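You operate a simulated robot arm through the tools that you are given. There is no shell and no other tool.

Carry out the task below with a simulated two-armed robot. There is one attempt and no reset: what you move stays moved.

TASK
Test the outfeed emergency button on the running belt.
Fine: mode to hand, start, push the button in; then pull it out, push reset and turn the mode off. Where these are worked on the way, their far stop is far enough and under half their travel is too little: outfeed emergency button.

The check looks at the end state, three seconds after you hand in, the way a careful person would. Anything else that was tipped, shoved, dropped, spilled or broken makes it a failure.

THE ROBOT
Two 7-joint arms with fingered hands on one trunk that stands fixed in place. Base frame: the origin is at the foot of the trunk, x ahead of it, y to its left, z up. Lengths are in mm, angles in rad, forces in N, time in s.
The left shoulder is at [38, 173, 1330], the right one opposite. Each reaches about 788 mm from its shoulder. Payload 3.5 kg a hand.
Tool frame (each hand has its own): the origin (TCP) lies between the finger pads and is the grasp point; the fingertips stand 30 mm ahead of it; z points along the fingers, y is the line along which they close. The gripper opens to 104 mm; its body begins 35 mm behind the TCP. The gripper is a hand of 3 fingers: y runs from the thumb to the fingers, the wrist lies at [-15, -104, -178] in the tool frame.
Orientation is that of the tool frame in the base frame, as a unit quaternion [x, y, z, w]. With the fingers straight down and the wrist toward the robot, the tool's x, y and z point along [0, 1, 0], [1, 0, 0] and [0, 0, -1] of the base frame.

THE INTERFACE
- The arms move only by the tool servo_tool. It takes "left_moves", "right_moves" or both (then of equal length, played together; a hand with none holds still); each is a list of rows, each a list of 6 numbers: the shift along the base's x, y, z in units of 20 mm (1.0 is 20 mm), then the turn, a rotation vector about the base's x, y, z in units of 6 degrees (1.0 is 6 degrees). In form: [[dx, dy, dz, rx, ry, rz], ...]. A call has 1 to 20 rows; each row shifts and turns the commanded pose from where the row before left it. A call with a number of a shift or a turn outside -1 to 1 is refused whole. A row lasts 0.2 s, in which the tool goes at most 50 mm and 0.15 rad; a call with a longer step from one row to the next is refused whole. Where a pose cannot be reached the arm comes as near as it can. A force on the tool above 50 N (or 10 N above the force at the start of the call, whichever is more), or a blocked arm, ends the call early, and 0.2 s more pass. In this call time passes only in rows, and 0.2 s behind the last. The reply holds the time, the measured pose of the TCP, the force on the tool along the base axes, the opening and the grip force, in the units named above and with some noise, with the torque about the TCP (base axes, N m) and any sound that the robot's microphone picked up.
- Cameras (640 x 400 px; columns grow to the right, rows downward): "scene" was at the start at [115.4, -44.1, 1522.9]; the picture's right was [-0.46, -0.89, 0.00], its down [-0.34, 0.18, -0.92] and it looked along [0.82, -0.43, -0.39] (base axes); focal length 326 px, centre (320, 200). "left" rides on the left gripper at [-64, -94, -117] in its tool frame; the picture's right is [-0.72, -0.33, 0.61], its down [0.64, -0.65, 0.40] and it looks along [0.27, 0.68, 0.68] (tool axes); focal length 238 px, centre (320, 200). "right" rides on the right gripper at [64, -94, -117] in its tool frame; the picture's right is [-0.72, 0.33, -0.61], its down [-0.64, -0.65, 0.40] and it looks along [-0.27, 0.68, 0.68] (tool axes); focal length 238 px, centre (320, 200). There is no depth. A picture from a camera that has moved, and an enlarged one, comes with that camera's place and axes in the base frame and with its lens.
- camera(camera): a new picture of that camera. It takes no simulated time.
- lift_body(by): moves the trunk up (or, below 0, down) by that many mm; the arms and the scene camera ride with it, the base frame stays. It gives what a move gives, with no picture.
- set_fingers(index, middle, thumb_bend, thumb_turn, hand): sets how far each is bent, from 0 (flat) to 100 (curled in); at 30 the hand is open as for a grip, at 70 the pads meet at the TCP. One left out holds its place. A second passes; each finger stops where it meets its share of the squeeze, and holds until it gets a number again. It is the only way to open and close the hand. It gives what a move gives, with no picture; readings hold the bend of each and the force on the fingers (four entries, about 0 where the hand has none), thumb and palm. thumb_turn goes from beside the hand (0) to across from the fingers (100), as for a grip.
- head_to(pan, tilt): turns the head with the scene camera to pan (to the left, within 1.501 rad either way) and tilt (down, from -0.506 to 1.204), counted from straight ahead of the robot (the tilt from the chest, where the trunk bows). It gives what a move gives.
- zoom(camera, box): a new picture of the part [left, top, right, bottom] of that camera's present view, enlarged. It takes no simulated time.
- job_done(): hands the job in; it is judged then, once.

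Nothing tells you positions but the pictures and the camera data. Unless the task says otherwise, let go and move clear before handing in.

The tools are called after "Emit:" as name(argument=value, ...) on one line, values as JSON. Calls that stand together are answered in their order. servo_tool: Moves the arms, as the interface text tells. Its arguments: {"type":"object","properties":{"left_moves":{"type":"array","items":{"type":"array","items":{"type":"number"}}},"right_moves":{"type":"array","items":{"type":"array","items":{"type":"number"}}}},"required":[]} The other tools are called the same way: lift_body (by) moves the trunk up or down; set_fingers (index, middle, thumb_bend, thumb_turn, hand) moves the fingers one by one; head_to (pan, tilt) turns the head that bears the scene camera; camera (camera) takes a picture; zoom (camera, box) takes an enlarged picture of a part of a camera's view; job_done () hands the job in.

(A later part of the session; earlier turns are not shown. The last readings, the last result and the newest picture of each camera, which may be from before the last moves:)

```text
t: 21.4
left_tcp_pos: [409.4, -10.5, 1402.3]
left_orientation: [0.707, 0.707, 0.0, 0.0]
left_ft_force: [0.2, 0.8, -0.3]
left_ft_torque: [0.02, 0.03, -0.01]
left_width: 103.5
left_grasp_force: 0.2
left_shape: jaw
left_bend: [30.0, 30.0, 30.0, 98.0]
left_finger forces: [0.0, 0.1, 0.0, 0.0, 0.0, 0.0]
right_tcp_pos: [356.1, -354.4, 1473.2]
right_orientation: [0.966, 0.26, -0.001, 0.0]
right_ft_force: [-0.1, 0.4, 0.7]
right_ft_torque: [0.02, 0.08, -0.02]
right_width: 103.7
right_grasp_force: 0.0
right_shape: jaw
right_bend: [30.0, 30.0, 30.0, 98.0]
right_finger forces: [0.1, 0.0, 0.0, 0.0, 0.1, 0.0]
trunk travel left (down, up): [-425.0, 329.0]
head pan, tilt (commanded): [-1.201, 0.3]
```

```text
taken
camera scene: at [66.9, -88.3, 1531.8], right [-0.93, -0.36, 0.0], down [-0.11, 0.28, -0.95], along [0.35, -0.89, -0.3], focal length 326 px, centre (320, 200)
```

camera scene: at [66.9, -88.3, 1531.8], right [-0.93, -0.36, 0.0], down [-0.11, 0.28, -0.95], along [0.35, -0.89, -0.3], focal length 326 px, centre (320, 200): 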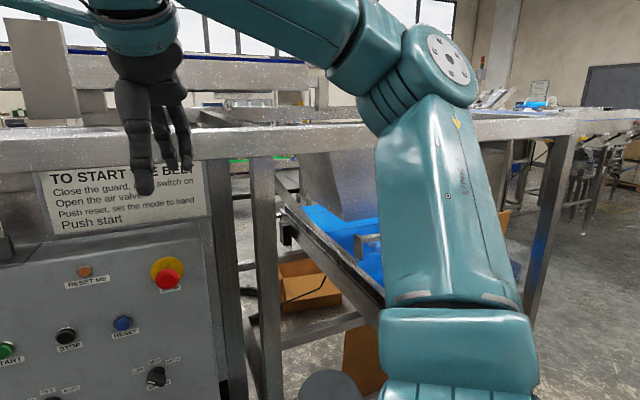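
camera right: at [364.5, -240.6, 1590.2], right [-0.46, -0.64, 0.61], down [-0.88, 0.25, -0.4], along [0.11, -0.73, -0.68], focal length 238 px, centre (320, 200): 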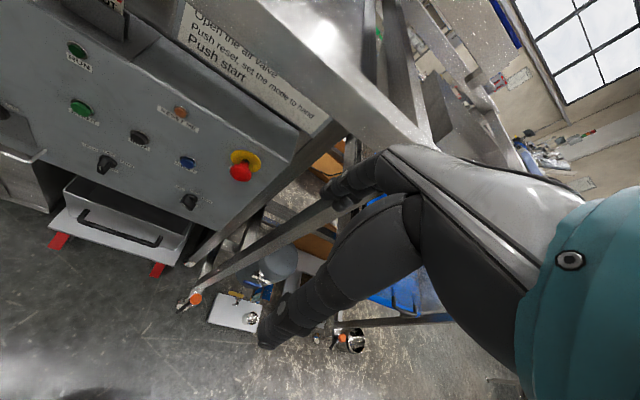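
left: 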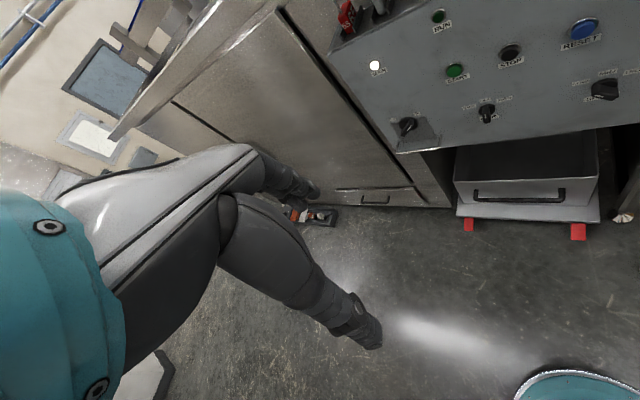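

The orange parts are just machine feet, so the panel's red mushroom (nearest the outfeed) is the emergency button. Next I'll look at the panel from this height, then lower the trunk and look again to triangulate.

Emit:
head_to(pan=-0.55, tilt=0.5)

Emit:
camera(camera="scene")

Emit:
zoom(camera="scene", box=[200, 120, 360, 220])

Emit:
zoom(camera="scene", box=[320, 120, 480, 220])

Emit:
zoom(camera="scene", box=[200, 200, 360, 300])

Emit:
zoom(camera="scene", box=[320, 200, 480, 300])

```text
t: 22.4
left_tcp_pos: [409.5, -10.1, 1402.0]
left_orientation: [0.707, 0.707, 0.0, 0.0]
left_ft_force: [0.3, 0.2, -0.2]
left_ft_torque: [0.02, 0.0, 0.01]
left_width: 103.4
left_grasp_force: 0.1
left_shape: jaw
left_bend: [30.0, 30.0, 30.0, 98.0]
left_finger forces: [0.0, 0.0, 0.0, 0.0, 0.0, 0.1]
right_tcp_pos: [358.0, -355.3, 1472.8]
right_orientation: [0.966, 0.259, -0.001, 0.0]
right_ft_force: [-0.4, 0.4, 0.0]
right_ft_torque: [0.01, 0.0, 0.0]
right_width: 103.4
right_grasp_force: 0.1
right_shape: jaw
right_bend: [30.0, 30.0, 30.0, 98.0]
right_finger forces: [0.0, 0.1, 0.0, 0.1, 0.1, 0.0]
trunk travel left (down, up): [-425.0, 329.0]
head pan, tilt (commanded): [-0.55, 0.499]
```

```text
taken
camera scene: at [110.7, -48.9, 1513.5], right [-0.52, -0.85, 0.0], down [-0.41, 0.25, -0.88], along [0.75, -0.46, -0.48], focal length 326 px, centre (320, 200)
```

scene: 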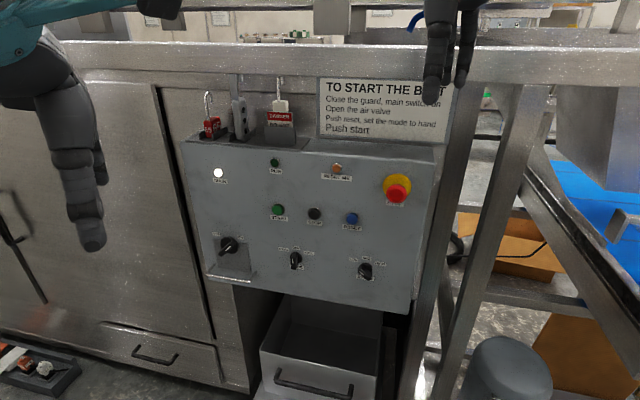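

```text
4.00 times, centred on (280, 170) of scene
camera zoom: at [110.7, -48.9, 1513.5], right [-0.52, -0.85, 0.0], down [-0.41, 0.25, -0.88], along [0.75, -0.46, -0.48], focal length 1302 px, centre (480, 320)
```

zoom: 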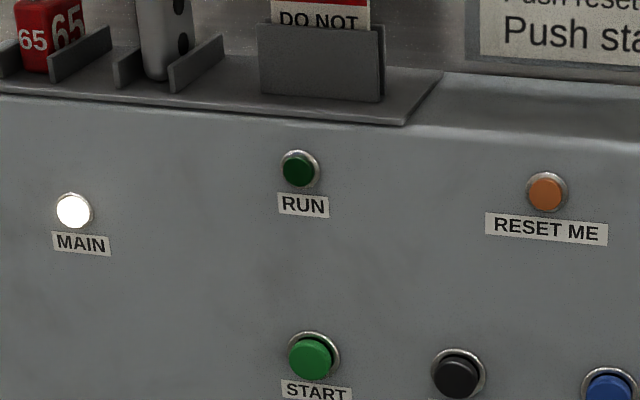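

```text
4.00 times, centred on (400, 170) of scene
camera zoom: at [110.7, -48.9, 1513.5], right [-0.52, -0.85, 0.0], down [-0.41, 0.25, -0.88], along [0.75, -0.46, -0.48], focal length 1302 px, centre (0, 320)
```

zoom: 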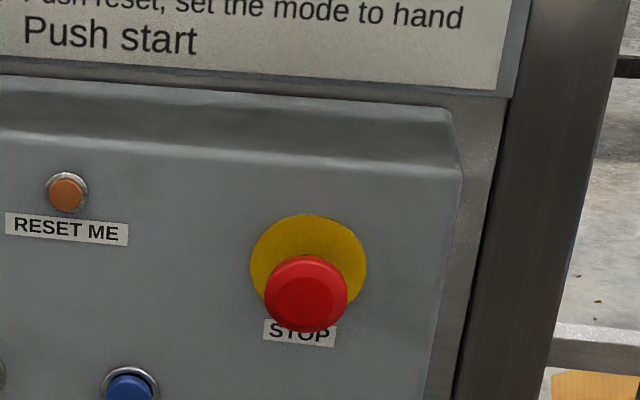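

```text
4.00 times, centred on (280, 250) of scene
camera zoom: at [110.7, -48.9, 1513.5], right [-0.52, -0.85, 0.0], down [-0.41, 0.25, -0.88], along [0.75, -0.46, -0.48], focal length 1302 px, centre (480, 0)
```

zoom: 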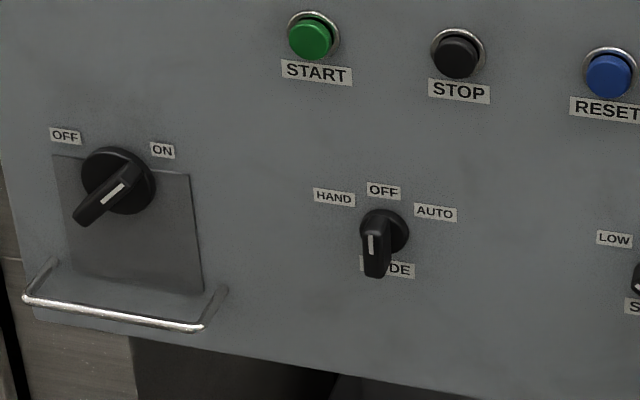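

```text
4.00 times, centred on (400, 250) of scene
camera zoom: at [110.7, -48.9, 1513.5], right [-0.52, -0.85, 0.0], down [-0.41, 0.25, -0.88], along [0.75, -0.46, -0.48], focal length 1302 px, centre (0, 0)
```

zoom: 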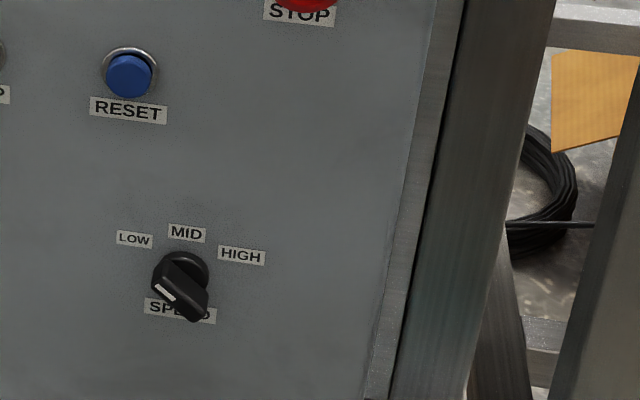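

The panel is clear of the hands. I'll lower the trunk 200 mm for a second viewpoint, which also puts the panel at a better working height.

Emit:
lift_body(by=-200)

Emit:
camera(camera="scene")

```text
t: 24.6
left_tcp_pos: [408.8, -10.4, 1202.1]
left_orientation: [0.707, 0.707, 0.0, -0.001]
left_ft_force: [0.9, 0.3, -0.6]
left_ft_torque: [0.0, -0.02, 0.0]
left_width: 103.4
left_grasp_force: 0.0
left_shape: jaw
left_bend: [30.0, 30.0, 30.0, 98.0]
left_finger forces: [0.0, 0.0, 0.0, 0.1, 0.0, 0.0]
right_tcp_pos: [425.4, -354.1, 1222.9]
right_orientation: [0.963, 0.259, -0.071, -0.019]
right_ft_force: [-0.2, -0.7, 0.7]
right_ft_torque: [-0.03, -0.03, 0.01]
right_width: 103.7
right_grasp_force: 0.1
right_shape: jaw
right_bend: [30.0, 30.0, 30.0, 98.0]
right_finger forces: [0.0, 0.0, 0.1, 0.0, 0.0, 0.1]
trunk travel left (down, up): [-225.0, 529.0]
head pan, tilt (commanded): [-0.55, 0.499]
```

```text
taken
camera scene: at [177.9, -48.7, 1310.5], right [-0.52, -0.85, 0.0], down [-0.41, 0.25, -0.88], along [0.75, -0.46, -0.48], focal length 326 px, centre (320, 200)
```

scene: 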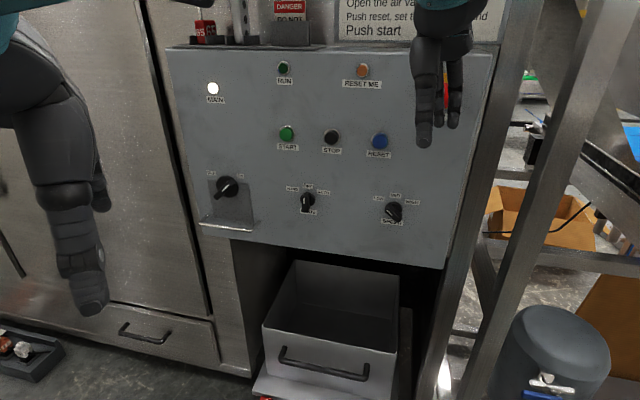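

The trunk bowed forward as it lowered, and the right hand now hides the emergency button from this view. I'll zoom in for precise pixels.

Emit:
zoom(camera="scene", box=[180, 50, 340, 150])

Emit:
zoom(camera="scene", box=[320, 50, 480, 150])

Emit:
zoom(camera="scene", box=[180, 140, 340, 240])

Emit:
zoom(camera="scene", box=[320, 140, 480, 240])

Emit:
camera(camera="right")

Emit:
camera(camera="left")

```text
4.00 times, centred on (260, 100) of scene
camera zoom: at [177.9, -48.7, 1310.5], right [-0.52, -0.85, 0.0], down [-0.41, 0.25, -0.88], along [0.75, -0.46, -0.48], focal length 1302 px, centre (560, 600)
```

zoom: 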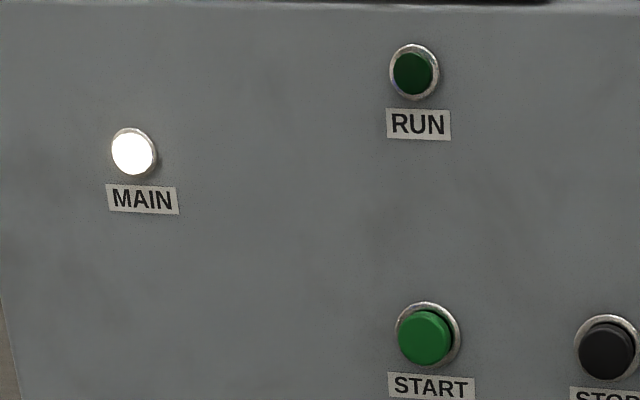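

```text
4.00 times, centred on (400, 100) of scene
camera zoom: at [177.9, -48.7, 1310.5], right [-0.52, -0.85, 0.0], down [-0.41, 0.25, -0.88], along [0.75, -0.46, -0.48], focal length 1302 px, centre (0, 600)
```

zoom: 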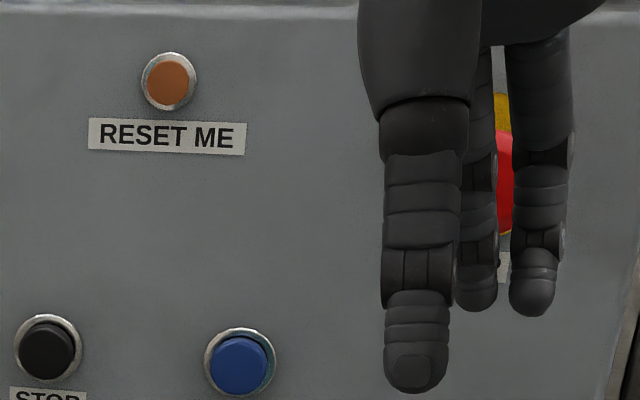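

```text
4.00 times, centred on (260, 190) of scene
camera zoom: at [177.9, -48.7, 1310.5], right [-0.52, -0.85, 0.0], down [-0.41, 0.25, -0.88], along [0.75, -0.46, -0.48], focal length 1302 px, centre (560, 240)
```

zoom: 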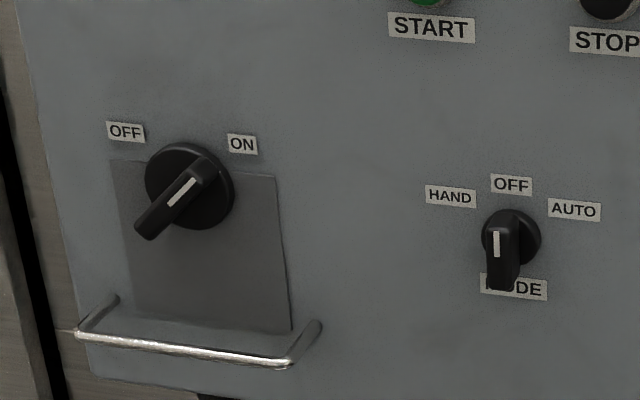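

```text
4.00 times, centred on (400, 190) of scene
camera zoom: at [177.9, -48.7, 1310.5], right [-0.52, -0.85, 0.0], down [-0.41, 0.25, -0.88], along [0.75, -0.46, -0.48], focal length 1302 px, centre (0, 240)
```

zoom: 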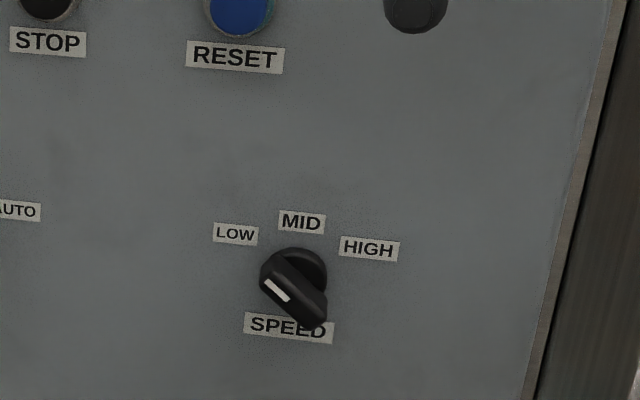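

```text
taken
camera right: at [449.6, -240.7, 1337.4], right [-0.37, -0.64, 0.67], down [-0.93, 0.24, -0.27], along [0.01, -0.73, -0.69], focal length 238 px, centre (320, 200)
```

right: 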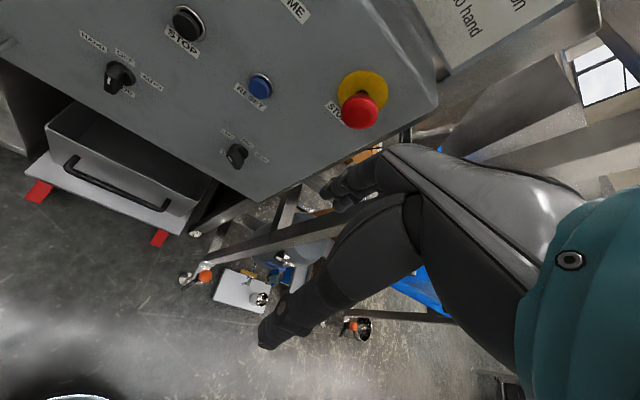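

```text
taken
camera left: at [315.3, -76.1, 1319.4], right [-0.33, -0.72, -0.61], down [-0.65, 0.64, -0.41], along [0.68, 0.27, -0.68], focal length 238 px, centre (320, 200)
```

left: 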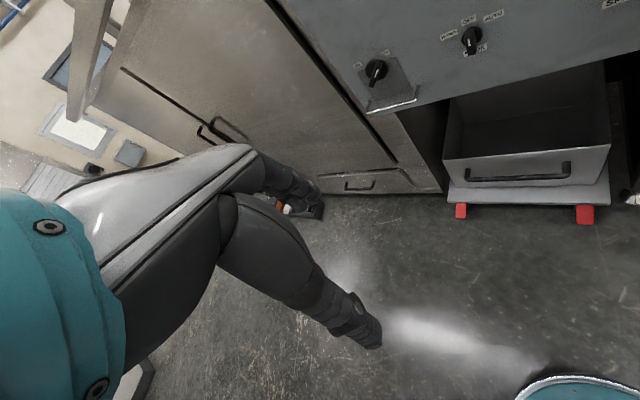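

From the two views I take the panel to face me at about 45°. START is near (734,-312,1121), RESET near (612,-442,1119), the mode knob near (706,-342,985) and the emergency cap near (528,-486,1211). I'll make a small test move of the right hand, since its last pose was out of reach.

Emit:
servo_tool(right_moves=[[0.5, 0.5, 0, 0, 0, 0]])

```text
t: 25.0
left_tcp_pos: [409.0, -10.6, 1203.2]
left_orientation: [0.707, 0.707, 0.0, 0.0]
left_ft_force: [-0.4, -0.2, 0.7]
left_ft_torque: [0.0, 0.02, -0.01]
left_width: 103.8
left_grasp_force: 0.2
left_shape: jaw
left_bend: [30.0, 30.0, 30.0, 98.0]
left_finger forces: [0.0, 0.0, 0.1, 0.0, 0.0, 0.0]
right_tcp_pos: [436.0, -345.3, 1220.7]
right_orientation: [0.963, 0.258, -0.071, -0.019]
right_ft_force: [0.3, 0.9, -0.2]
right_ft_torque: [-0.02, -0.02, -0.01]
right_width: 103.6
right_grasp_force: 0.1
right_shape: jaw
right_bend: [30.0, 30.0, 30.0, 98.0]
right_finger forces: [0.0, 0.1, 0.0, 0.0, 0.1, 0.0]
trunk travel left (down, up): [-225.0, 529.0]
head pan, tilt (commanded): [-0.55, 0.499]
```

Moves start from the measured pose, which is good. I'll move the left hand aside and rotate the right hand so its fingers point into the panel, thumb to the left, well short of the panel.

Emit:
servo_tool(left_moves=[[0, 1, 0, 0, 0, 0], [0, 1, 0, 0, 0, 0], [0, 1, 0, 0, 0, 0], [0, 1, 0, 0, 0, 0], [0, 1, 0, 0, 0, 0], [0, 1, 0, 0, 0, 0], [0, 1, 0, 0, 0, 0], [0, 1, 0, 0, 0, 0], [0, 1, 0, 0, 0, 0], [0, 1, 0, 0, 0, 0]])

Emit:
servo_tool(right_moves=[[0.1, 0.1, -0.15, -0.1417, -0.852, -0.4856], [0.1, 0.1, -0.15, -0.1417, -0.852, -0.4856], [0.1, 0.1, -0.15, -0.1417, -0.852, -0.4856], [0.1, 0.1, -0.15, -0.1417, -0.852, -0.4856], [0.1, 0.1, -0.15, -0.1417, -0.852, -0.4856], [0.1, 0.1, -0.15, -0.1417, -0.852, -0.4856], [0.1, 0.1, -0.15, -0.1417, -0.852, -0.4856], [0.1, 0.1, -0.15, -0.1417, -0.852, -0.4856], [0.1, 0.1, -0.15, -0.1417, -0.852, -0.4856], [0.1, 0.1, -0.15, -0.1417, -0.852, -0.4856]])

Emit:
camera(camera="scene")

```text
t: 27.2
left_tcp_pos: [409.1, 191.2, 1202.4]
left_orientation: [0.707, 0.707, 0.0, 0.0]
left_ft_force: [-0.1, 0.2, 1.0]
left_ft_torque: [0.02, 0.01, -0.02]
left_width: 103.6
left_grasp_force: 0.0
left_shape: jaw
left_bend: [30.0, 30.0, 30.0, 98.0]
left_finger forces: [0.0, 0.0, 0.0, 0.0, 0.0, 0.0]
right_tcp_pos: [435.8, -343.8, 1221.7]
right_orientation: [0.963, 0.258, -0.07, -0.019]
right_ft_force: [0.3, -0.2, 0.2]
right_ft_torque: [-0.01, -0.01, -0.01]
right_width: 103.6
right_grasp_force: 0.1
right_shape: jaw
right_bend: [30.0, 30.0, 30.0, 98.0]
right_finger forces: [0.1, 0.0, 0.0, 0.1, 0.0, 0.0]
trunk travel left (down, up): [-225.0, 529.0]
head pan, tilt (commanded): [-0.55, 0.499]
```

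```text
t: 29.4
left_tcp_pos: [408.7, 190.1, 1201.5]
left_orientation: [0.707, 0.707, 0.001, 0.0]
left_ft_force: [-0.7, 0.1, 0.0]
left_ft_torque: [0.01, -0.02, 0.0]
left_width: 103.6
left_grasp_force: 0.1
left_shape: jaw
left_bend: [30.0, 30.0, 30.0, 98.0]
left_finger forces: [0.1, 0.0, 0.0, 0.0, 0.0, 0.0]
right_tcp_pos: [455.7, -323.0, 1192.2]
right_orientation: [0.931, -0.006, 0.336, 0.145]
right_ft_force: [0.1, -0.6, -0.5]
right_ft_torque: [-0.02, -0.01, 0.03]
right_width: 103.9
right_grasp_force: 0.1
right_shape: jaw
right_bend: [30.0, 30.0, 30.0, 98.0]
right_finger forces: [0.0, 0.1, 0.0, 0.1, 0.1, 0.0]
trunk travel left (down, up): [-225.0, 529.0]
head pan, tilt (commanded): [-0.55, 0.499]
```

```text
taken
camera scene: at [178.5, -48.6, 1310.3], right [-0.52, -0.85, 0.0], down [-0.41, 0.25, -0.88], along [0.75, -0.46, -0.48], focal length 326 px, centre (320, 200)
```

scene: 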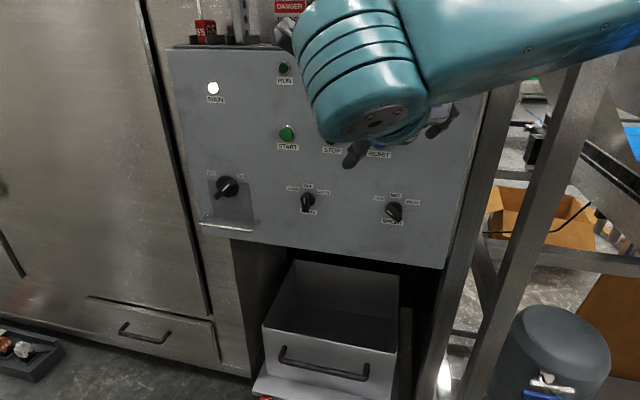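

The rotation is going smoothly with no contact. I'll continue the second half.

Emit:
servo_tool(right_moves=[[0.1, 0.1, -0.15, -0.1417, -0.852, -0.4856], [0.1, 0.1, -0.15, -0.1417, -0.852, -0.4856], [0.1, 0.1, -0.15, -0.1417, -0.852, -0.4856], [0.1, 0.1, -0.15, -0.1417, -0.852, -0.4856], [0.1, 0.1, -0.15, -0.1417, -0.852, -0.4856], [0.1, 0.1, -0.15, -0.1417, -0.852, -0.4856], [0.1, 0.1, -0.15, -0.1417, -0.852, -0.4856], [0.1, 0.1, -0.15, -0.1417, -0.852, -0.4856], [0.1, 0.1, -0.15, -0.1417, -0.852, -0.4856], [0.1, 0.1, -0.15, -0.1417, -0.852, -0.4856]])

Emit:
camera(camera="scene")

Emit:
camera(camera="right")

```text
t: 31.6
left_tcp_pos: [409.9, 189.6, 1201.6]
left_orientation: [0.708, 0.707, 0.0, -0.001]
left_ft_force: [0.0, 0.4, -0.1]
left_ft_torque: [-0.01, -0.02, 0.0]
left_width: 103.4
left_grasp_force: 0.0
left_shape: jaw
left_bend: [30.0, 30.0, 30.0, 98.0]
left_finger forces: [0.1, 0.1, 0.0, 0.0, 0.0, 0.0]
right_tcp_pos: [612.3, -447.8, 1337.5]
right_orientation: [0.653, -0.27, 0.654, 0.271]
right_ft_force: [-0.3, 1.0, -0.4]
right_ft_torque: [0.0, 0.02, 0.0]
right_width: 103.5
right_grasp_force: 0.0
right_shape: jaw
right_bend: [30.0, 30.0, 30.0, 98.0]
right_finger forces: [0.0, 0.1, 0.1, 0.0, 0.0, 0.0]
right hand out of reach, approached as far as the arm can: row 1, 2, 3, 4, 5, 6, 7, 8, 9, 10
trunk travel left (down, up): [-225.0, 529.0]
head pan, tilt (commanded): [-0.55, 0.499]
```

```text
taken
camera scene: at [179.0, -48.8, 1310.2], right [-0.52, -0.85, 0.0], down [-0.41, 0.25, -0.88], along [0.75, -0.46, -0.48], focal length 326 px, centre (320, 200)
```

scene: 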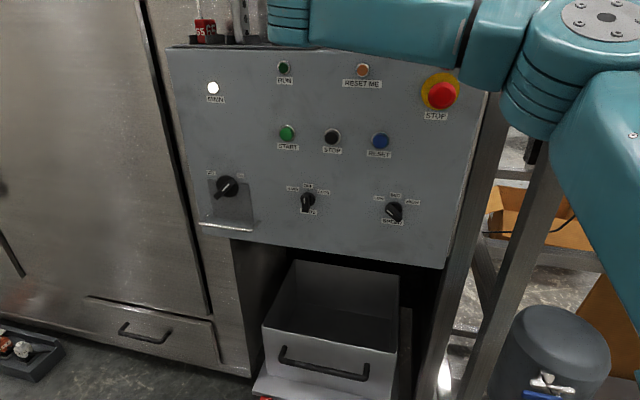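

```text
taken
camera right: at [593.8, -299.0, 1401.6], right [-0.67, 0.2, -0.72], down [0.75, 0.18, -0.64], along [0.0, -0.96, -0.27], focal length 238 px, centre (320, 200)
```

right: 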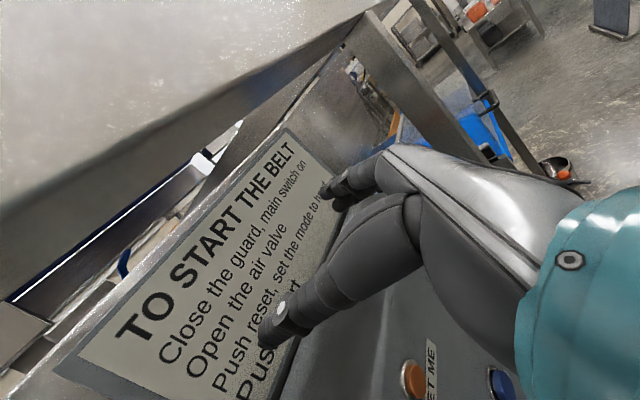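

The right arm kept that orientation but drifted up in front of the sign, so this pose suits it badly. The left arm points naturally along the panel normal, so I'll back the right hand off and use the left.

Emit:
servo_tool(right_moves=[[-0.7, 0.7, 0, 0, 0, 0], [-0.7, 0.7, 0, 0, 0, 0], [-0.7, 0.7, 0, 0, 0, 0], [-0.7, 0.7, 0, 0, 0, 0]])

Emit:
camera(camera="scene")

```text
t: 32.6
left_tcp_pos: [410.0, 189.3, 1202.2]
left_orientation: [0.707, 0.708, 0.0, 0.0]
left_ft_force: [-0.2, -0.4, -0.4]
left_ft_torque: [0.02, 0.0, -0.03]
left_width: 103.6
left_grasp_force: 0.0
left_shape: jaw
left_bend: [30.0, 30.0, 30.0, 98.0]
left_finger forces: [0.1, 0.0, 0.0, 0.0, 0.1, 0.0]
right_tcp_pos: [602.2, -418.2, 1371.9]
right_orientation: [0.653, -0.269, 0.653, 0.271]
right_ft_force: [0.6, 0.2, 0.6]
right_ft_torque: [0.0, -0.01, 0.01]
right_width: 103.7
right_grasp_force: 0.1
right_shape: jaw
right_bend: [30.0, 30.0, 30.0, 98.0]
right_finger forces: [0.1, 0.0, 0.0, 0.1, 0.0, 0.0]
right hand out of reach, approached as far as the arm can: row 1, 2, 3, 4
trunk travel left (down, up): [-225.0, 529.0]
head pan, tilt (commanded): [-0.55, 0.499]
```

```text
taken
camera scene: at [178.3, -48.6, 1310.4], right [-0.52, -0.85, 0.0], down [-0.41, 0.25, -0.88], along [0.75, -0.46, -0.48], focal length 326 px, centre (320, 200)
```

scene: 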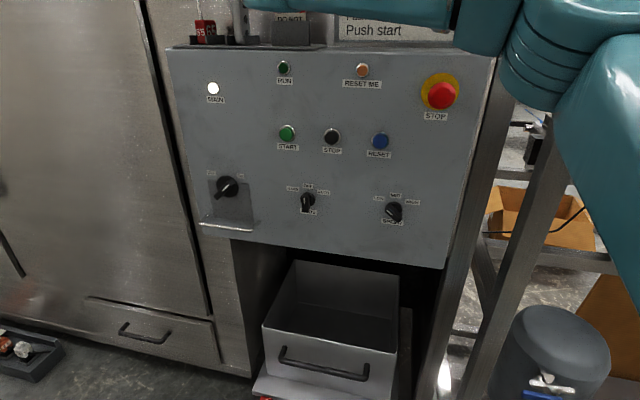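

The hand slid along its reach limit. I'll undo the rotation while retreating from the panel and moving down, away from the beam.

Emit:
servo_tool(right_moves=[[-0.7, 0.7, -0.7, 0.1417, 0.852, 0.4856], [-0.7, 0.7, -0.7, 0.1417, 0.852, 0.4856], [-0.7, 0.7, -0.7, 0.1417, 0.852, 0.4856], [-0.7, 0.7, -0.7, 0.1417, 0.852, 0.4856], [-0.7, 0.7, -0.7, 0.1417, 0.852, 0.4856]])

Emit:
camera(camera="scene")

```text
t: 33.8
left_tcp_pos: [409.6, 190.6, 1202.7]
left_orientation: [0.707, 0.707, 0.0, -0.001]
left_ft_force: [0.3, -0.8, -0.1]
left_ft_torque: [-0.02, 0.03, -0.01]
left_width: 103.6
left_grasp_force: 0.1
left_shape: jaw
left_bend: [30.0, 30.0, 30.0, 98.0]
left_finger forces: [0.0, 0.0, 0.0, 0.0, 0.1, 0.0]
right_tcp_pos: [534.9, -350.7, 1308.5]
right_orientation: [0.82, -0.143, 0.511, 0.215]
right_ft_force: [-1.0, -0.1, -0.4]
right_ft_torque: [0.05, 0.01, 0.02]
right_width: 103.6
right_grasp_force: 0.0
right_shape: jaw
right_bend: [30.0, 30.0, 30.0, 98.0]
right_finger forces: [0.0, 0.0, 0.0, 0.0, 0.0, 0.0]
right hand out of reach, approached as far as the arm can: row 1
trunk travel left (down, up): [-225.0, 529.0]
head pan, tilt (commanded): [-0.55, 0.499]
```

```text
taken
camera scene: at [178.0, -48.7, 1310.4], right [-0.52, -0.85, 0.0], down [-0.41, 0.25, -0.88], along [0.75, -0.46, -0.48], focal length 326 px, centre (320, 200)
```

scene: 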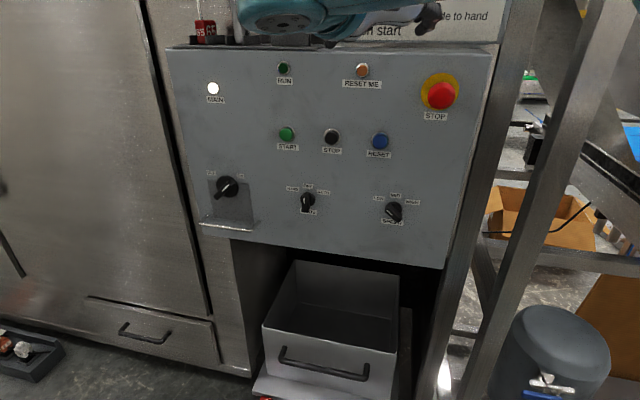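

The right hand is back in a reachable pose. I'll continue undoing the rotation and retreat toward its side.

Emit:
servo_tool(right_moves=[[-0.7, 0.5, -0.6, 0.1417, 0.852, 0.4856], [-0.7, 0.5, -0.6, 0.1417, 0.852, 0.4856], [-0.7, 0.5, -0.6, 0.1417, 0.852, 0.4856], [-0.7, 0.3, -0.6, 0.1417, 0.852, 0.4856], [-0.7, 0.2, -0.6, 0.1417, 0.852, 0.4856], [-0.5, 0, 0, 0.1417, 0.852, 0.4856], [-0.5, 0, 0, 0.1417, 0.852, 0.4856], [-0.5, 0, 0, 0.1417, 0.852, 0.4856], [-0.5, 0, 0, 0.1417, 0.852, 0.4856], [-0.5, 0, 0, 0.1417, 0.852, 0.4856]])

Emit:
camera(camera="scene")

```text
t: 36.0
left_tcp_pos: [409.7, 189.6, 1203.7]
left_orientation: [0.708, 0.707, 0.0, 0.0]
left_ft_force: [-0.3, -0.1, 0.5]
left_ft_torque: [0.01, -0.01, 0.0]
left_width: 103.6
left_grasp_force: 0.0
left_shape: jaw
left_bend: [30.0, 30.0, 30.0, 98.0]
left_finger forces: [0.1, 0.1, 0.0, 0.0, 0.0, 0.1]
right_tcp_pos: [431.7, -304.8, 1237.0]
right_orientation: [0.98, 0.131, 0.136, 0.064]
right_ft_force: [0.8, 0.2, -1.3]
right_ft_torque: [-0.02, -0.03, 0.01]
right_width: 103.5
right_grasp_force: 0.0
right_shape: jaw
right_bend: [30.0, 30.0, 30.0, 98.0]
right_finger forces: [0.0, 0.0, 0.0, 0.0, 0.1, 0.0]
right hand out of reach, approached as far as the arm can: row 7, 8, 9, 10
trunk travel left (down, up): [-225.0, 529.0]
head pan, tilt (commanded): [-0.55, 0.499]
```

```text
taken
camera scene: at [178.4, -48.8, 1310.3], right [-0.52, -0.85, 0.0], down [-0.41, 0.25, -0.88], along [0.75, -0.46, -0.48], focal length 326 px, centre (320, 200)
```

scene: 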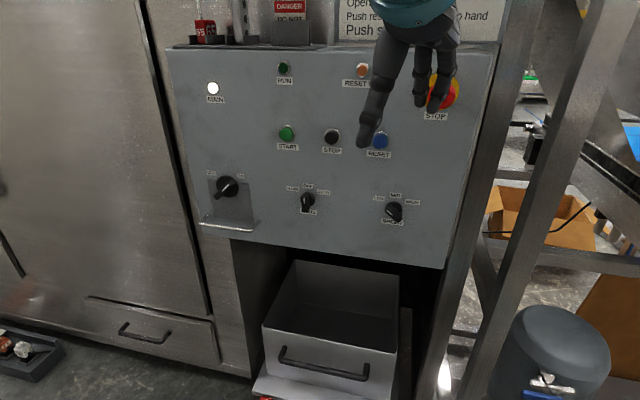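

I'll turn the right hand back to its resting orientation and tuck it back to the right, clear of where the left hand will work.

Emit:
servo_tool(right_moves=[[-0.6, -0.48, -0.18, -0.08, 0.224, 0.952], [-0.6, -0.48, -0.18, -0.08, 0.224, 0.952], [-0.6, -0.48, -0.18, -0.08, 0.224, 0.952], [-0.6, -0.48, -0.18, -0.08, 0.224, 0.952], [-0.6, -0.48, -0.18, -0.08, 0.224, 0.952], [-0.6, -0.48, -0.18, -0.08, 0.224, 0.952], [-0.6, -0.48, -0.18, -0.08, 0.224, 0.952], [-0.6, -0.48, -0.18, -0.08, 0.224, 0.952], [-0.6, -0.48, -0.18, -0.08, 0.224, 0.952], [-0.6, -0.48, -0.18, -0.08, 0.224, 0.952], [-0.6, -0.48, -0.18, -0.08, 0.224, 0.952], [-0.6, -0.48, -0.18, -0.08, 0.224, 0.952], [-0.6, -0.48, -0.18, -0.08, 0.224, 0.952]])

Emit:
camera(camera="scene")

Emit:
camera(camera="right")

```text
t: 38.8
left_tcp_pos: [408.9, 189.7, 1203.1]
left_orientation: [0.707, 0.707, -0.001, 0.0]
left_ft_force: [-0.5, -0.2, 0.6]
left_ft_torque: [0.01, 0.03, 0.0]
left_width: 103.6
left_grasp_force: 0.0
left_shape: jaw
left_bend: [30.0, 30.0, 30.0, 98.0]
left_finger forces: [0.0, 0.0, 0.0, 0.0, 0.1, 0.0]
right_tcp_pos: [283.4, -429.1, 1186.9]
right_orientation: [0.707, 0.707, 0.002, 0.0]
right_ft_force: [-0.2, 0.8, 0.5]
right_ft_torque: [0.02, -0.02, 0.04]
right_width: 103.9
right_grasp_force: 0.0
right_shape: jaw
right_bend: [30.0, 30.0, 30.0, 98.0]
right_finger forces: [0.0, 0.1, 0.0, 0.0, 0.0, 0.0]
right hand out of reach, approached as far as the arm can: row 2, 10
trunk travel left (down, up): [-225.0, 529.0]
head pan, tilt (commanded): [-0.55, 0.499]
```

```text
taken
camera scene: at [178.2, -48.9, 1310.4], right [-0.52, -0.85, 0.0], down [-0.41, 0.25, -0.88], along [0.75, -0.46, -0.48], focal length 326 px, centre (320, 200)
```

scene: 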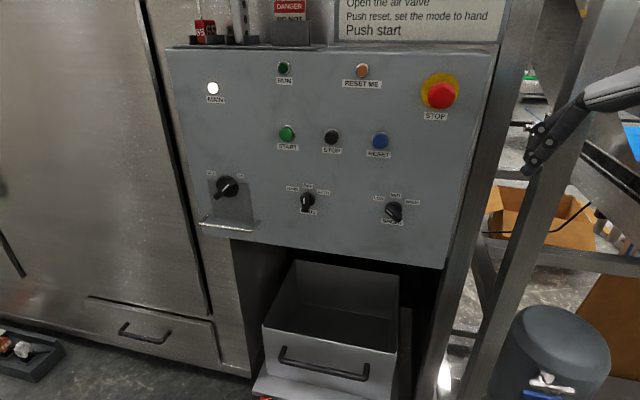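

```text
taken
camera right: at [187.8, -365.6, 1304.2], right [0.33, -0.72, 0.61], down [-0.65, -0.64, -0.41], along [0.69, -0.27, -0.68], focal length 238 px, centre (320, 200)
```

right: 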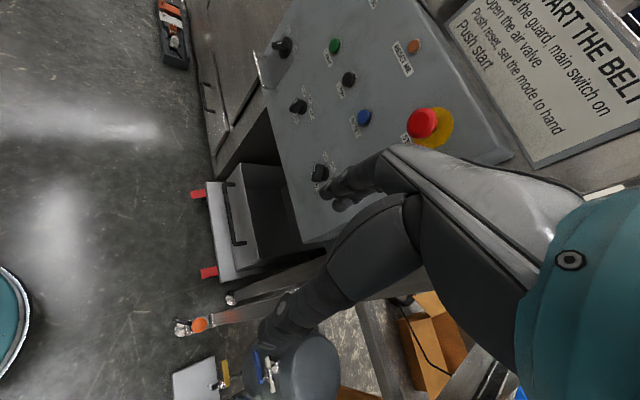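

The right hand is parked, and its camera gives a useful second view of the panel. I'll now bring the left hand across, turning its fingers toward the panel and staying about 230 mm off.

Emit:
servo_tool(left_moves=[[0.34, -0.95, -0.25, -0.293, -0.708, -0.293], [0.34, -0.95, -0.25, -0.293, -0.708, -0.293], [0.34, -0.95, -0.25, -0.293, -0.708, -0.293], [0.34, -0.95, -0.25, -0.293, -0.708, -0.293], [0.34, -0.95, -0.25, -0.293, -0.708, -0.293], [0.34, -0.95, -0.25, -0.293, -0.708, -0.293], [0.34, -0.95, -0.25, -0.293, -0.708, -0.293], [0.34, -0.95, -0.25, -0.293, -0.708, -0.293], [0.34, -0.95, -0.25, -0.293, -0.708, -0.293], [0.34, -0.95, -0.25, -0.293, -0.708, -0.293]])

Emit:
camera(camera="scene")

```text
t: 41.0
left_tcp_pos: [477.3, -0.6, 1151.6]
left_orientation: [0.748, 0.537, 0.148, 0.36]
left_ft_force: [-0.1, 0.4, 0.9]
left_ft_torque: [0.03, -0.01, -0.01]
left_width: 103.7
left_grasp_force: 0.0
left_shape: jaw
left_bend: [30.0, 30.0, 30.0, 98.0]
left_finger forces: [0.0, 0.0, 0.0, 0.1, 0.1, 0.0]
right_tcp_pos: [283.8, -429.0, 1187.2]
right_orientation: [0.707, 0.707, 0.003, 0.0]
right_ft_force: [-0.2, -0.1, -0.5]
right_ft_torque: [0.02, -0.02, 0.0]
right_width: 103.7
right_grasp_force: 0.1
right_shape: jaw
right_bend: [30.0, 30.0, 30.0, 98.0]
right_finger forces: [0.0, 0.0, 0.1, 0.0, 0.0, 0.0]
trunk travel left (down, up): [-225.0, 529.0]
head pan, tilt (commanded): [-0.55, 0.499]
```

```text
taken
camera scene: at [178.6, -48.9, 1310.3], right [-0.52, -0.85, 0.0], down [-0.41, 0.25, -0.88], along [0.75, -0.46, -0.48], focal length 326 px, centre (320, 200)
```

scene: 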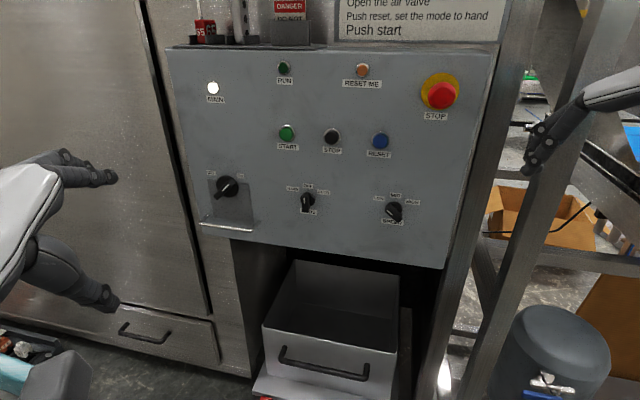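

The left hand is turning well. I'll continue the second half.

Emit:
servo_tool(left_moves=[[0.34, -0.95, -0.25, -0.293, -0.708, -0.293], [0.34, -0.95, -0.25, -0.293, -0.708, -0.293], [0.34, -0.95, -0.25, -0.293, -0.708, -0.293], [0.34, -0.95, -0.25, -0.293, -0.708, -0.293], [0.34, -0.95, -0.25, -0.293, -0.708, -0.293], [0.34, -0.95, -0.25, -0.293, -0.708, -0.293], [0.34, -0.95, -0.25, -0.293, -0.708, -0.293], [0.34, -0.95, -0.25, -0.293, -0.708, -0.293], [0.34, -0.95, -0.25, -0.293, -0.708, -0.293], [0.34, -0.95, -0.25, -0.293, -0.708, -0.293]])

Emit:
camera(camera="scene")

Emit:
camera(camera="left")

Emit:
camera(camera="right")

```text
t: 43.4
left_tcp_pos: [560.8, -169.8, 1068.2]
left_orientation: [0.673, 0.271, 0.295, 0.621]
left_ft_force: [0.2, 0.2, 0.6]
left_ft_torque: [0.02, -0.02, 0.01]
left_width: 103.4
left_grasp_force: 0.0
left_shape: jaw
left_bend: [30.0, 30.0, 30.0, 98.0]
left_finger forces: [0.0, 0.0, 0.0, 0.1, 0.0, 0.1]
right_tcp_pos: [284.4, -428.3, 1186.9]
right_orientation: [0.707, 0.707, 0.001, 0.001]
right_ft_force: [0.2, -0.2, 0.3]
right_ft_torque: [0.0, 0.01, -0.01]
right_width: 104.0
right_grasp_force: 0.1
right_shape: jaw
right_bend: [30.0, 30.0, 30.0, 98.0]
right_finger forces: [0.0, 0.1, 0.0, 0.0, 0.1, 0.1]
trunk travel left (down, up): [-225.0, 529.0]
head pan, tilt (commanded): [-0.55, 0.499]
stopped in row 10 (left hand): the arm was blocked; the commanded pose is now the measured one
```

```text
taken
camera scene: at [178.5, -48.5, 1310.4], right [-0.52, -0.85, 0.0], down [-0.41, 0.25, -0.88], along [0.75, -0.46, -0.48], focal length 326 px, centre (320, 200)
```

scene: 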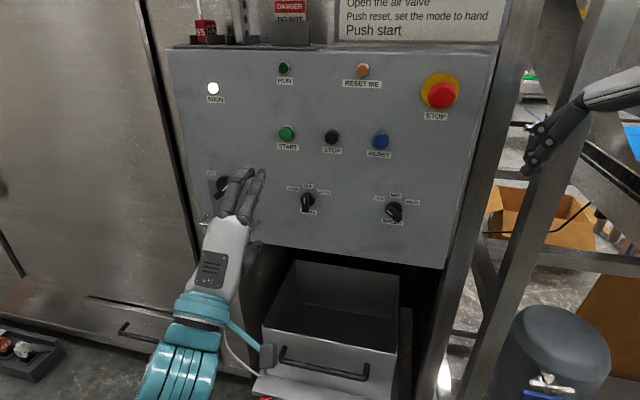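

```text
taken
camera left: at [432.7, -131.8, 976.6], right [-0.04, -0.92, -0.4], down [0.73, 0.25, -0.63], along [0.68, -0.32, 0.66], focal length 238 px, centre (320, 200)
```

left: 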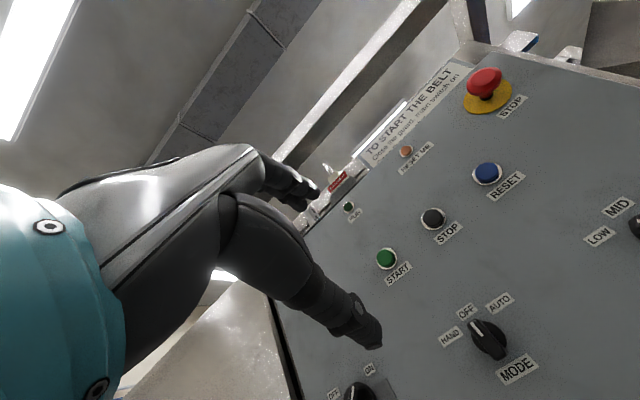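

```text
taken
camera right: at [188.4, -364.9, 1304.3], right [0.32, -0.72, 0.61], down [-0.65, -0.64, -0.41], along [0.69, -0.27, -0.68], focal length 238 px, centre (320, 200)
```

right: 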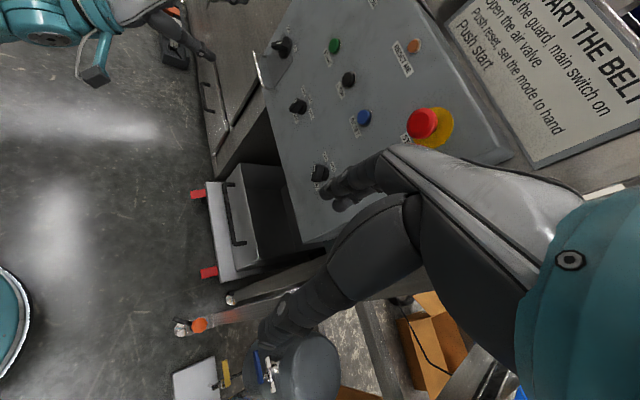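

The arm reported "blocked" on the last row, though forces are near zero and the orientation is almost right, so it was probably lagging near a joint limit. I'll test with a small move.

Emit:
servo_tool(left_moves=[[-0.3, -0.3, 0.5, 0, 0, 0], [-0.3, -0.3, 0.5, 0, 0, 0]])

Emit:
head_to(pan=-0.2, tilt=0.9)

Emit:
camera(camera="scene")

```text
t: 44.0
left_tcp_pos: [552.3, -178.4, 1081.7]
left_orientation: [0.677, 0.27, 0.299, 0.616]
left_ft_force: [0.0, -1.0, -0.4]
left_ft_torque: [-0.01, -0.01, -0.01]
left_width: 103.5
left_grasp_force: 0.1
left_shape: jaw
left_bend: [30.0, 30.0, 30.0, 98.0]
left_finger forces: [0.0, 0.0, 0.1, 0.1, 0.1, 0.0]
right_tcp_pos: [284.3, -428.5, 1187.0]
right_orientation: [0.707, 0.707, 0.002, 0.001]
right_ft_force: [-0.1, 0.0, 0.4]
right_ft_torque: [-0.01, 0.0, -0.03]
right_width: 103.9
right_grasp_force: 0.1
right_shape: jaw
right_bend: [30.0, 30.0, 30.0, 98.0]
right_finger forces: [0.0, 0.0, 0.1, 0.1, 0.0, 0.0]
trunk travel left (down, up): [-225.0, 529.0]
head pan, tilt (commanded): [-0.55, 0.499]
```

```text
t: 44.9
left_tcp_pos: [552.5, -179.9, 1084.0]
left_orientation: [0.676, 0.271, 0.3, 0.616]
left_ft_force: [-0.5, 0.3, -0.5]
left_ft_torque: [0.01, -0.02, 0.04]
left_width: 103.9
left_grasp_force: 0.0
left_shape: jaw
left_bend: [30.0, 30.0, 30.0, 98.0]
left_finger forces: [0.1, 0.0, 0.1, 0.0, 0.0, 0.1]
right_tcp_pos: [284.3, -428.5, 1187.1]
right_orientation: [0.707, 0.707, 0.001, 0.0]
right_ft_force: [-0.6, 0.6, -0.3]
right_ft_torque: [0.0, -0.04, -0.02]
right_width: 103.7
right_grasp_force: 0.0
right_shape: jaw
right_bend: [30.0, 30.0, 30.0, 98.0]
right_finger forces: [0.1, 0.0, 0.1, 0.0, 0.0, 0.0]
trunk travel left (down, up): [-225.0, 529.0]
head pan, tilt (commanded): [-0.201, 0.901]
```

```text
taken
camera scene: at [174.8, -16.4, 1276.5], right [-0.2, -0.98, 0.0], down [-0.77, 0.16, -0.62], along [0.61, -0.12, -0.78], focal length 326 px, centre (320, 200)
```

scene: 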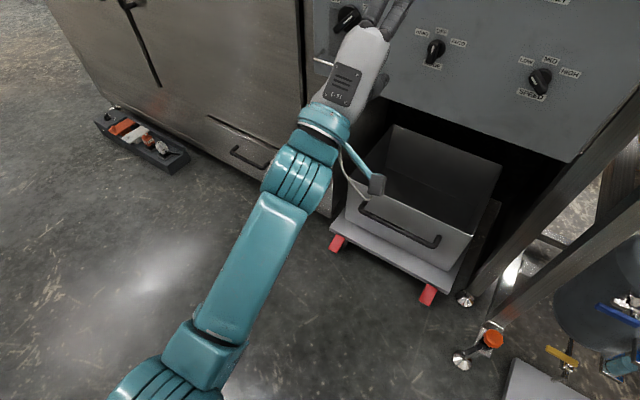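

The left arm is free and its elbow is low, so that was just lag. I'll now roll the hand so the fingers close horizontally, thumb on the left, still 230 mm off the panel.

Emit:
servo_tool(left_moves=[[0, 0, 0, 0.67, -0.681, -0.054], [0, 0, 0, 0.67, -0.681, -0.054], [0, 0, 0, 0.67, -0.681, -0.054], [0, 0, 0, 0.67, -0.681, -0.054], [0, 0, 0, 0.67, -0.681, -0.054], [0, 0, 0, 0.67, -0.681, -0.054], [0, 0, 0, 0.67, -0.681, -0.054], [0, 0, 0, 0.67, -0.681, -0.054]])

Emit:
camera(camera="scene")

```text
t: 46.7
left_tcp_pos: [548.5, -184.0, 1088.7]
left_orientation: [0.714, -0.017, 0.518, 0.471]
left_ft_force: [0.9, 0.1, 0.3]
left_ft_torque: [0.06, 0.0, -0.04]
left_width: 103.9
left_grasp_force: 0.1
left_shape: jaw
left_bend: [30.0, 30.0, 30.0, 98.0]
left_finger forces: [0.0, 0.1, 0.1, 0.0, 0.1, 0.0]
right_tcp_pos: [283.9, -429.1, 1187.9]
right_orientation: [0.707, 0.707, 0.002, 0.001]
right_ft_force: [0.1, 0.9, -0.7]
right_ft_torque: [-0.03, 0.0, -0.01]
right_width: 103.7
right_grasp_force: 0.1
right_shape: jaw
right_bend: [30.0, 30.0, 30.0, 98.0]
right_finger forces: [0.0, 0.0, 0.1, 0.0, 0.1, 0.0]
trunk travel left (down, up): [-225.0, 529.0]
head pan, tilt (commanded): [-0.201, 0.901]
```

```text
taken
camera scene: at [174.8, -16.2, 1276.5], right [-0.2, -0.98, 0.0], down [-0.77, 0.16, -0.62], along [0.61, -0.12, -0.78], focal length 326 px, centre (320, 200)
```

scene: 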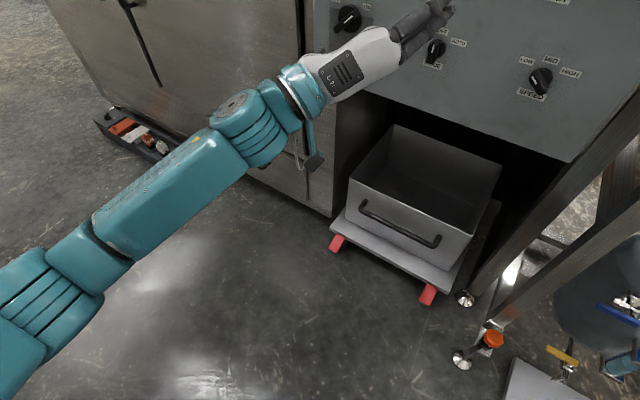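

Halfway through the roll and still on position. I'll continue to the full roll.

Emit:
servo_tool(left_moves=[[0, 0, 0, 0.67, -0.681, -0.054], [0, 0, 0, 0.67, -0.681, -0.054], [0, 0, 0, 0.67, -0.681, -0.054], [0, 0, 0, 0.67, -0.681, -0.054], [0, 0, 0, 0.67, -0.681, -0.054], [0, 0, 0, 0.67, -0.681, -0.054], [0, 0, 0, 0.67, -0.681, -0.054]])

Emit:
camera(camera="scene")

Emit:
camera(camera="left")

Emit:
camera(camera="right")

```text
t: 48.3
left_tcp_pos: [549.4, -183.6, 1088.0]
left_orientation: [0.657, -0.271, 0.648, 0.275]
left_ft_force: [0.6, 0.0, -0.5]
left_ft_torque: [0.0, -0.01, -0.01]
left_width: 103.8
left_grasp_force: 0.2
left_shape: jaw
left_bend: [30.0, 30.0, 30.0, 98.0]
left_finger forces: [0.0, 0.0, 0.0, 0.0, 0.0, 0.0]
right_tcp_pos: [283.9, -429.6, 1186.1]
right_orientation: [0.707, 0.707, 0.002, 0.001]
right_ft_force: [-0.7, 0.2, -0.6]
right_ft_torque: [0.0, -0.01, 0.03]
right_width: 103.6
right_grasp_force: 0.0
right_shape: jaw
right_bend: [30.0, 30.0, 30.0, 98.0]
right_finger forces: [0.0, 0.1, 0.0, 0.0, 0.0, 0.0]
trunk travel left (down, up): [-225.0, 529.0]
head pan, tilt (commanded): [-0.201, 0.901]
```

```text
taken
camera scene: at [174.7, -16.3, 1276.5], right [-0.2, -0.98, 0.0], down [-0.77, 0.16, -0.62], along [0.61, -0.12, -0.78], focal length 326 px, centre (320, 200)
```

scene: 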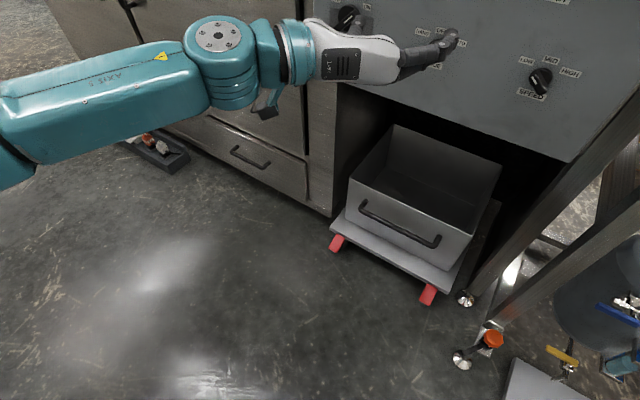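

```text
taken
camera left: at [533.5, -35.8, 1024.0], right [0.65, -0.21, -0.73], down [0.76, 0.17, 0.63], along [-0.01, -0.96, 0.27], focal length 238 px, centre (320, 200)
```

left: 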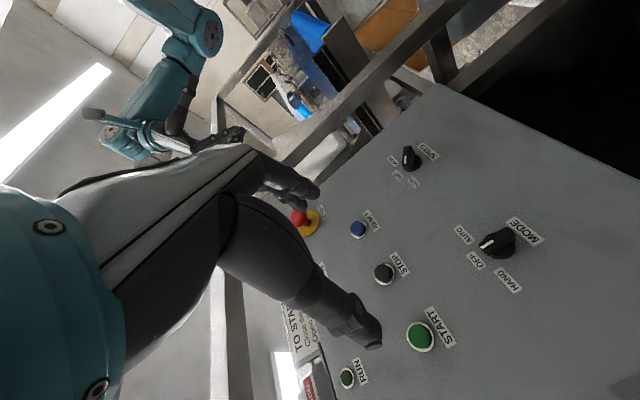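

```text
taken
camera right: at [188.3, -365.3, 1304.2], right [0.32, -0.72, 0.61], down [-0.65, -0.64, -0.41], along [0.69, -0.27, -0.68], focal length 238 px, centre (320, 200)
```

right: 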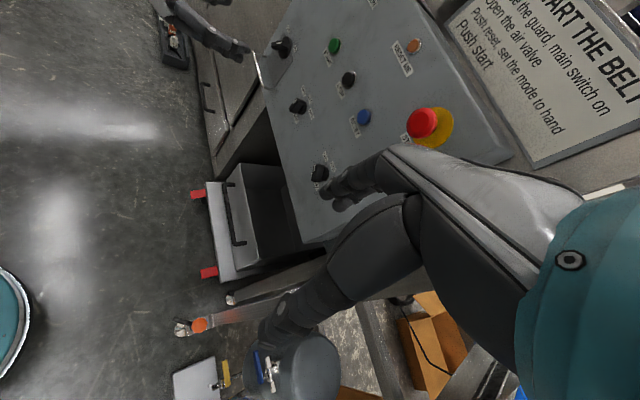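

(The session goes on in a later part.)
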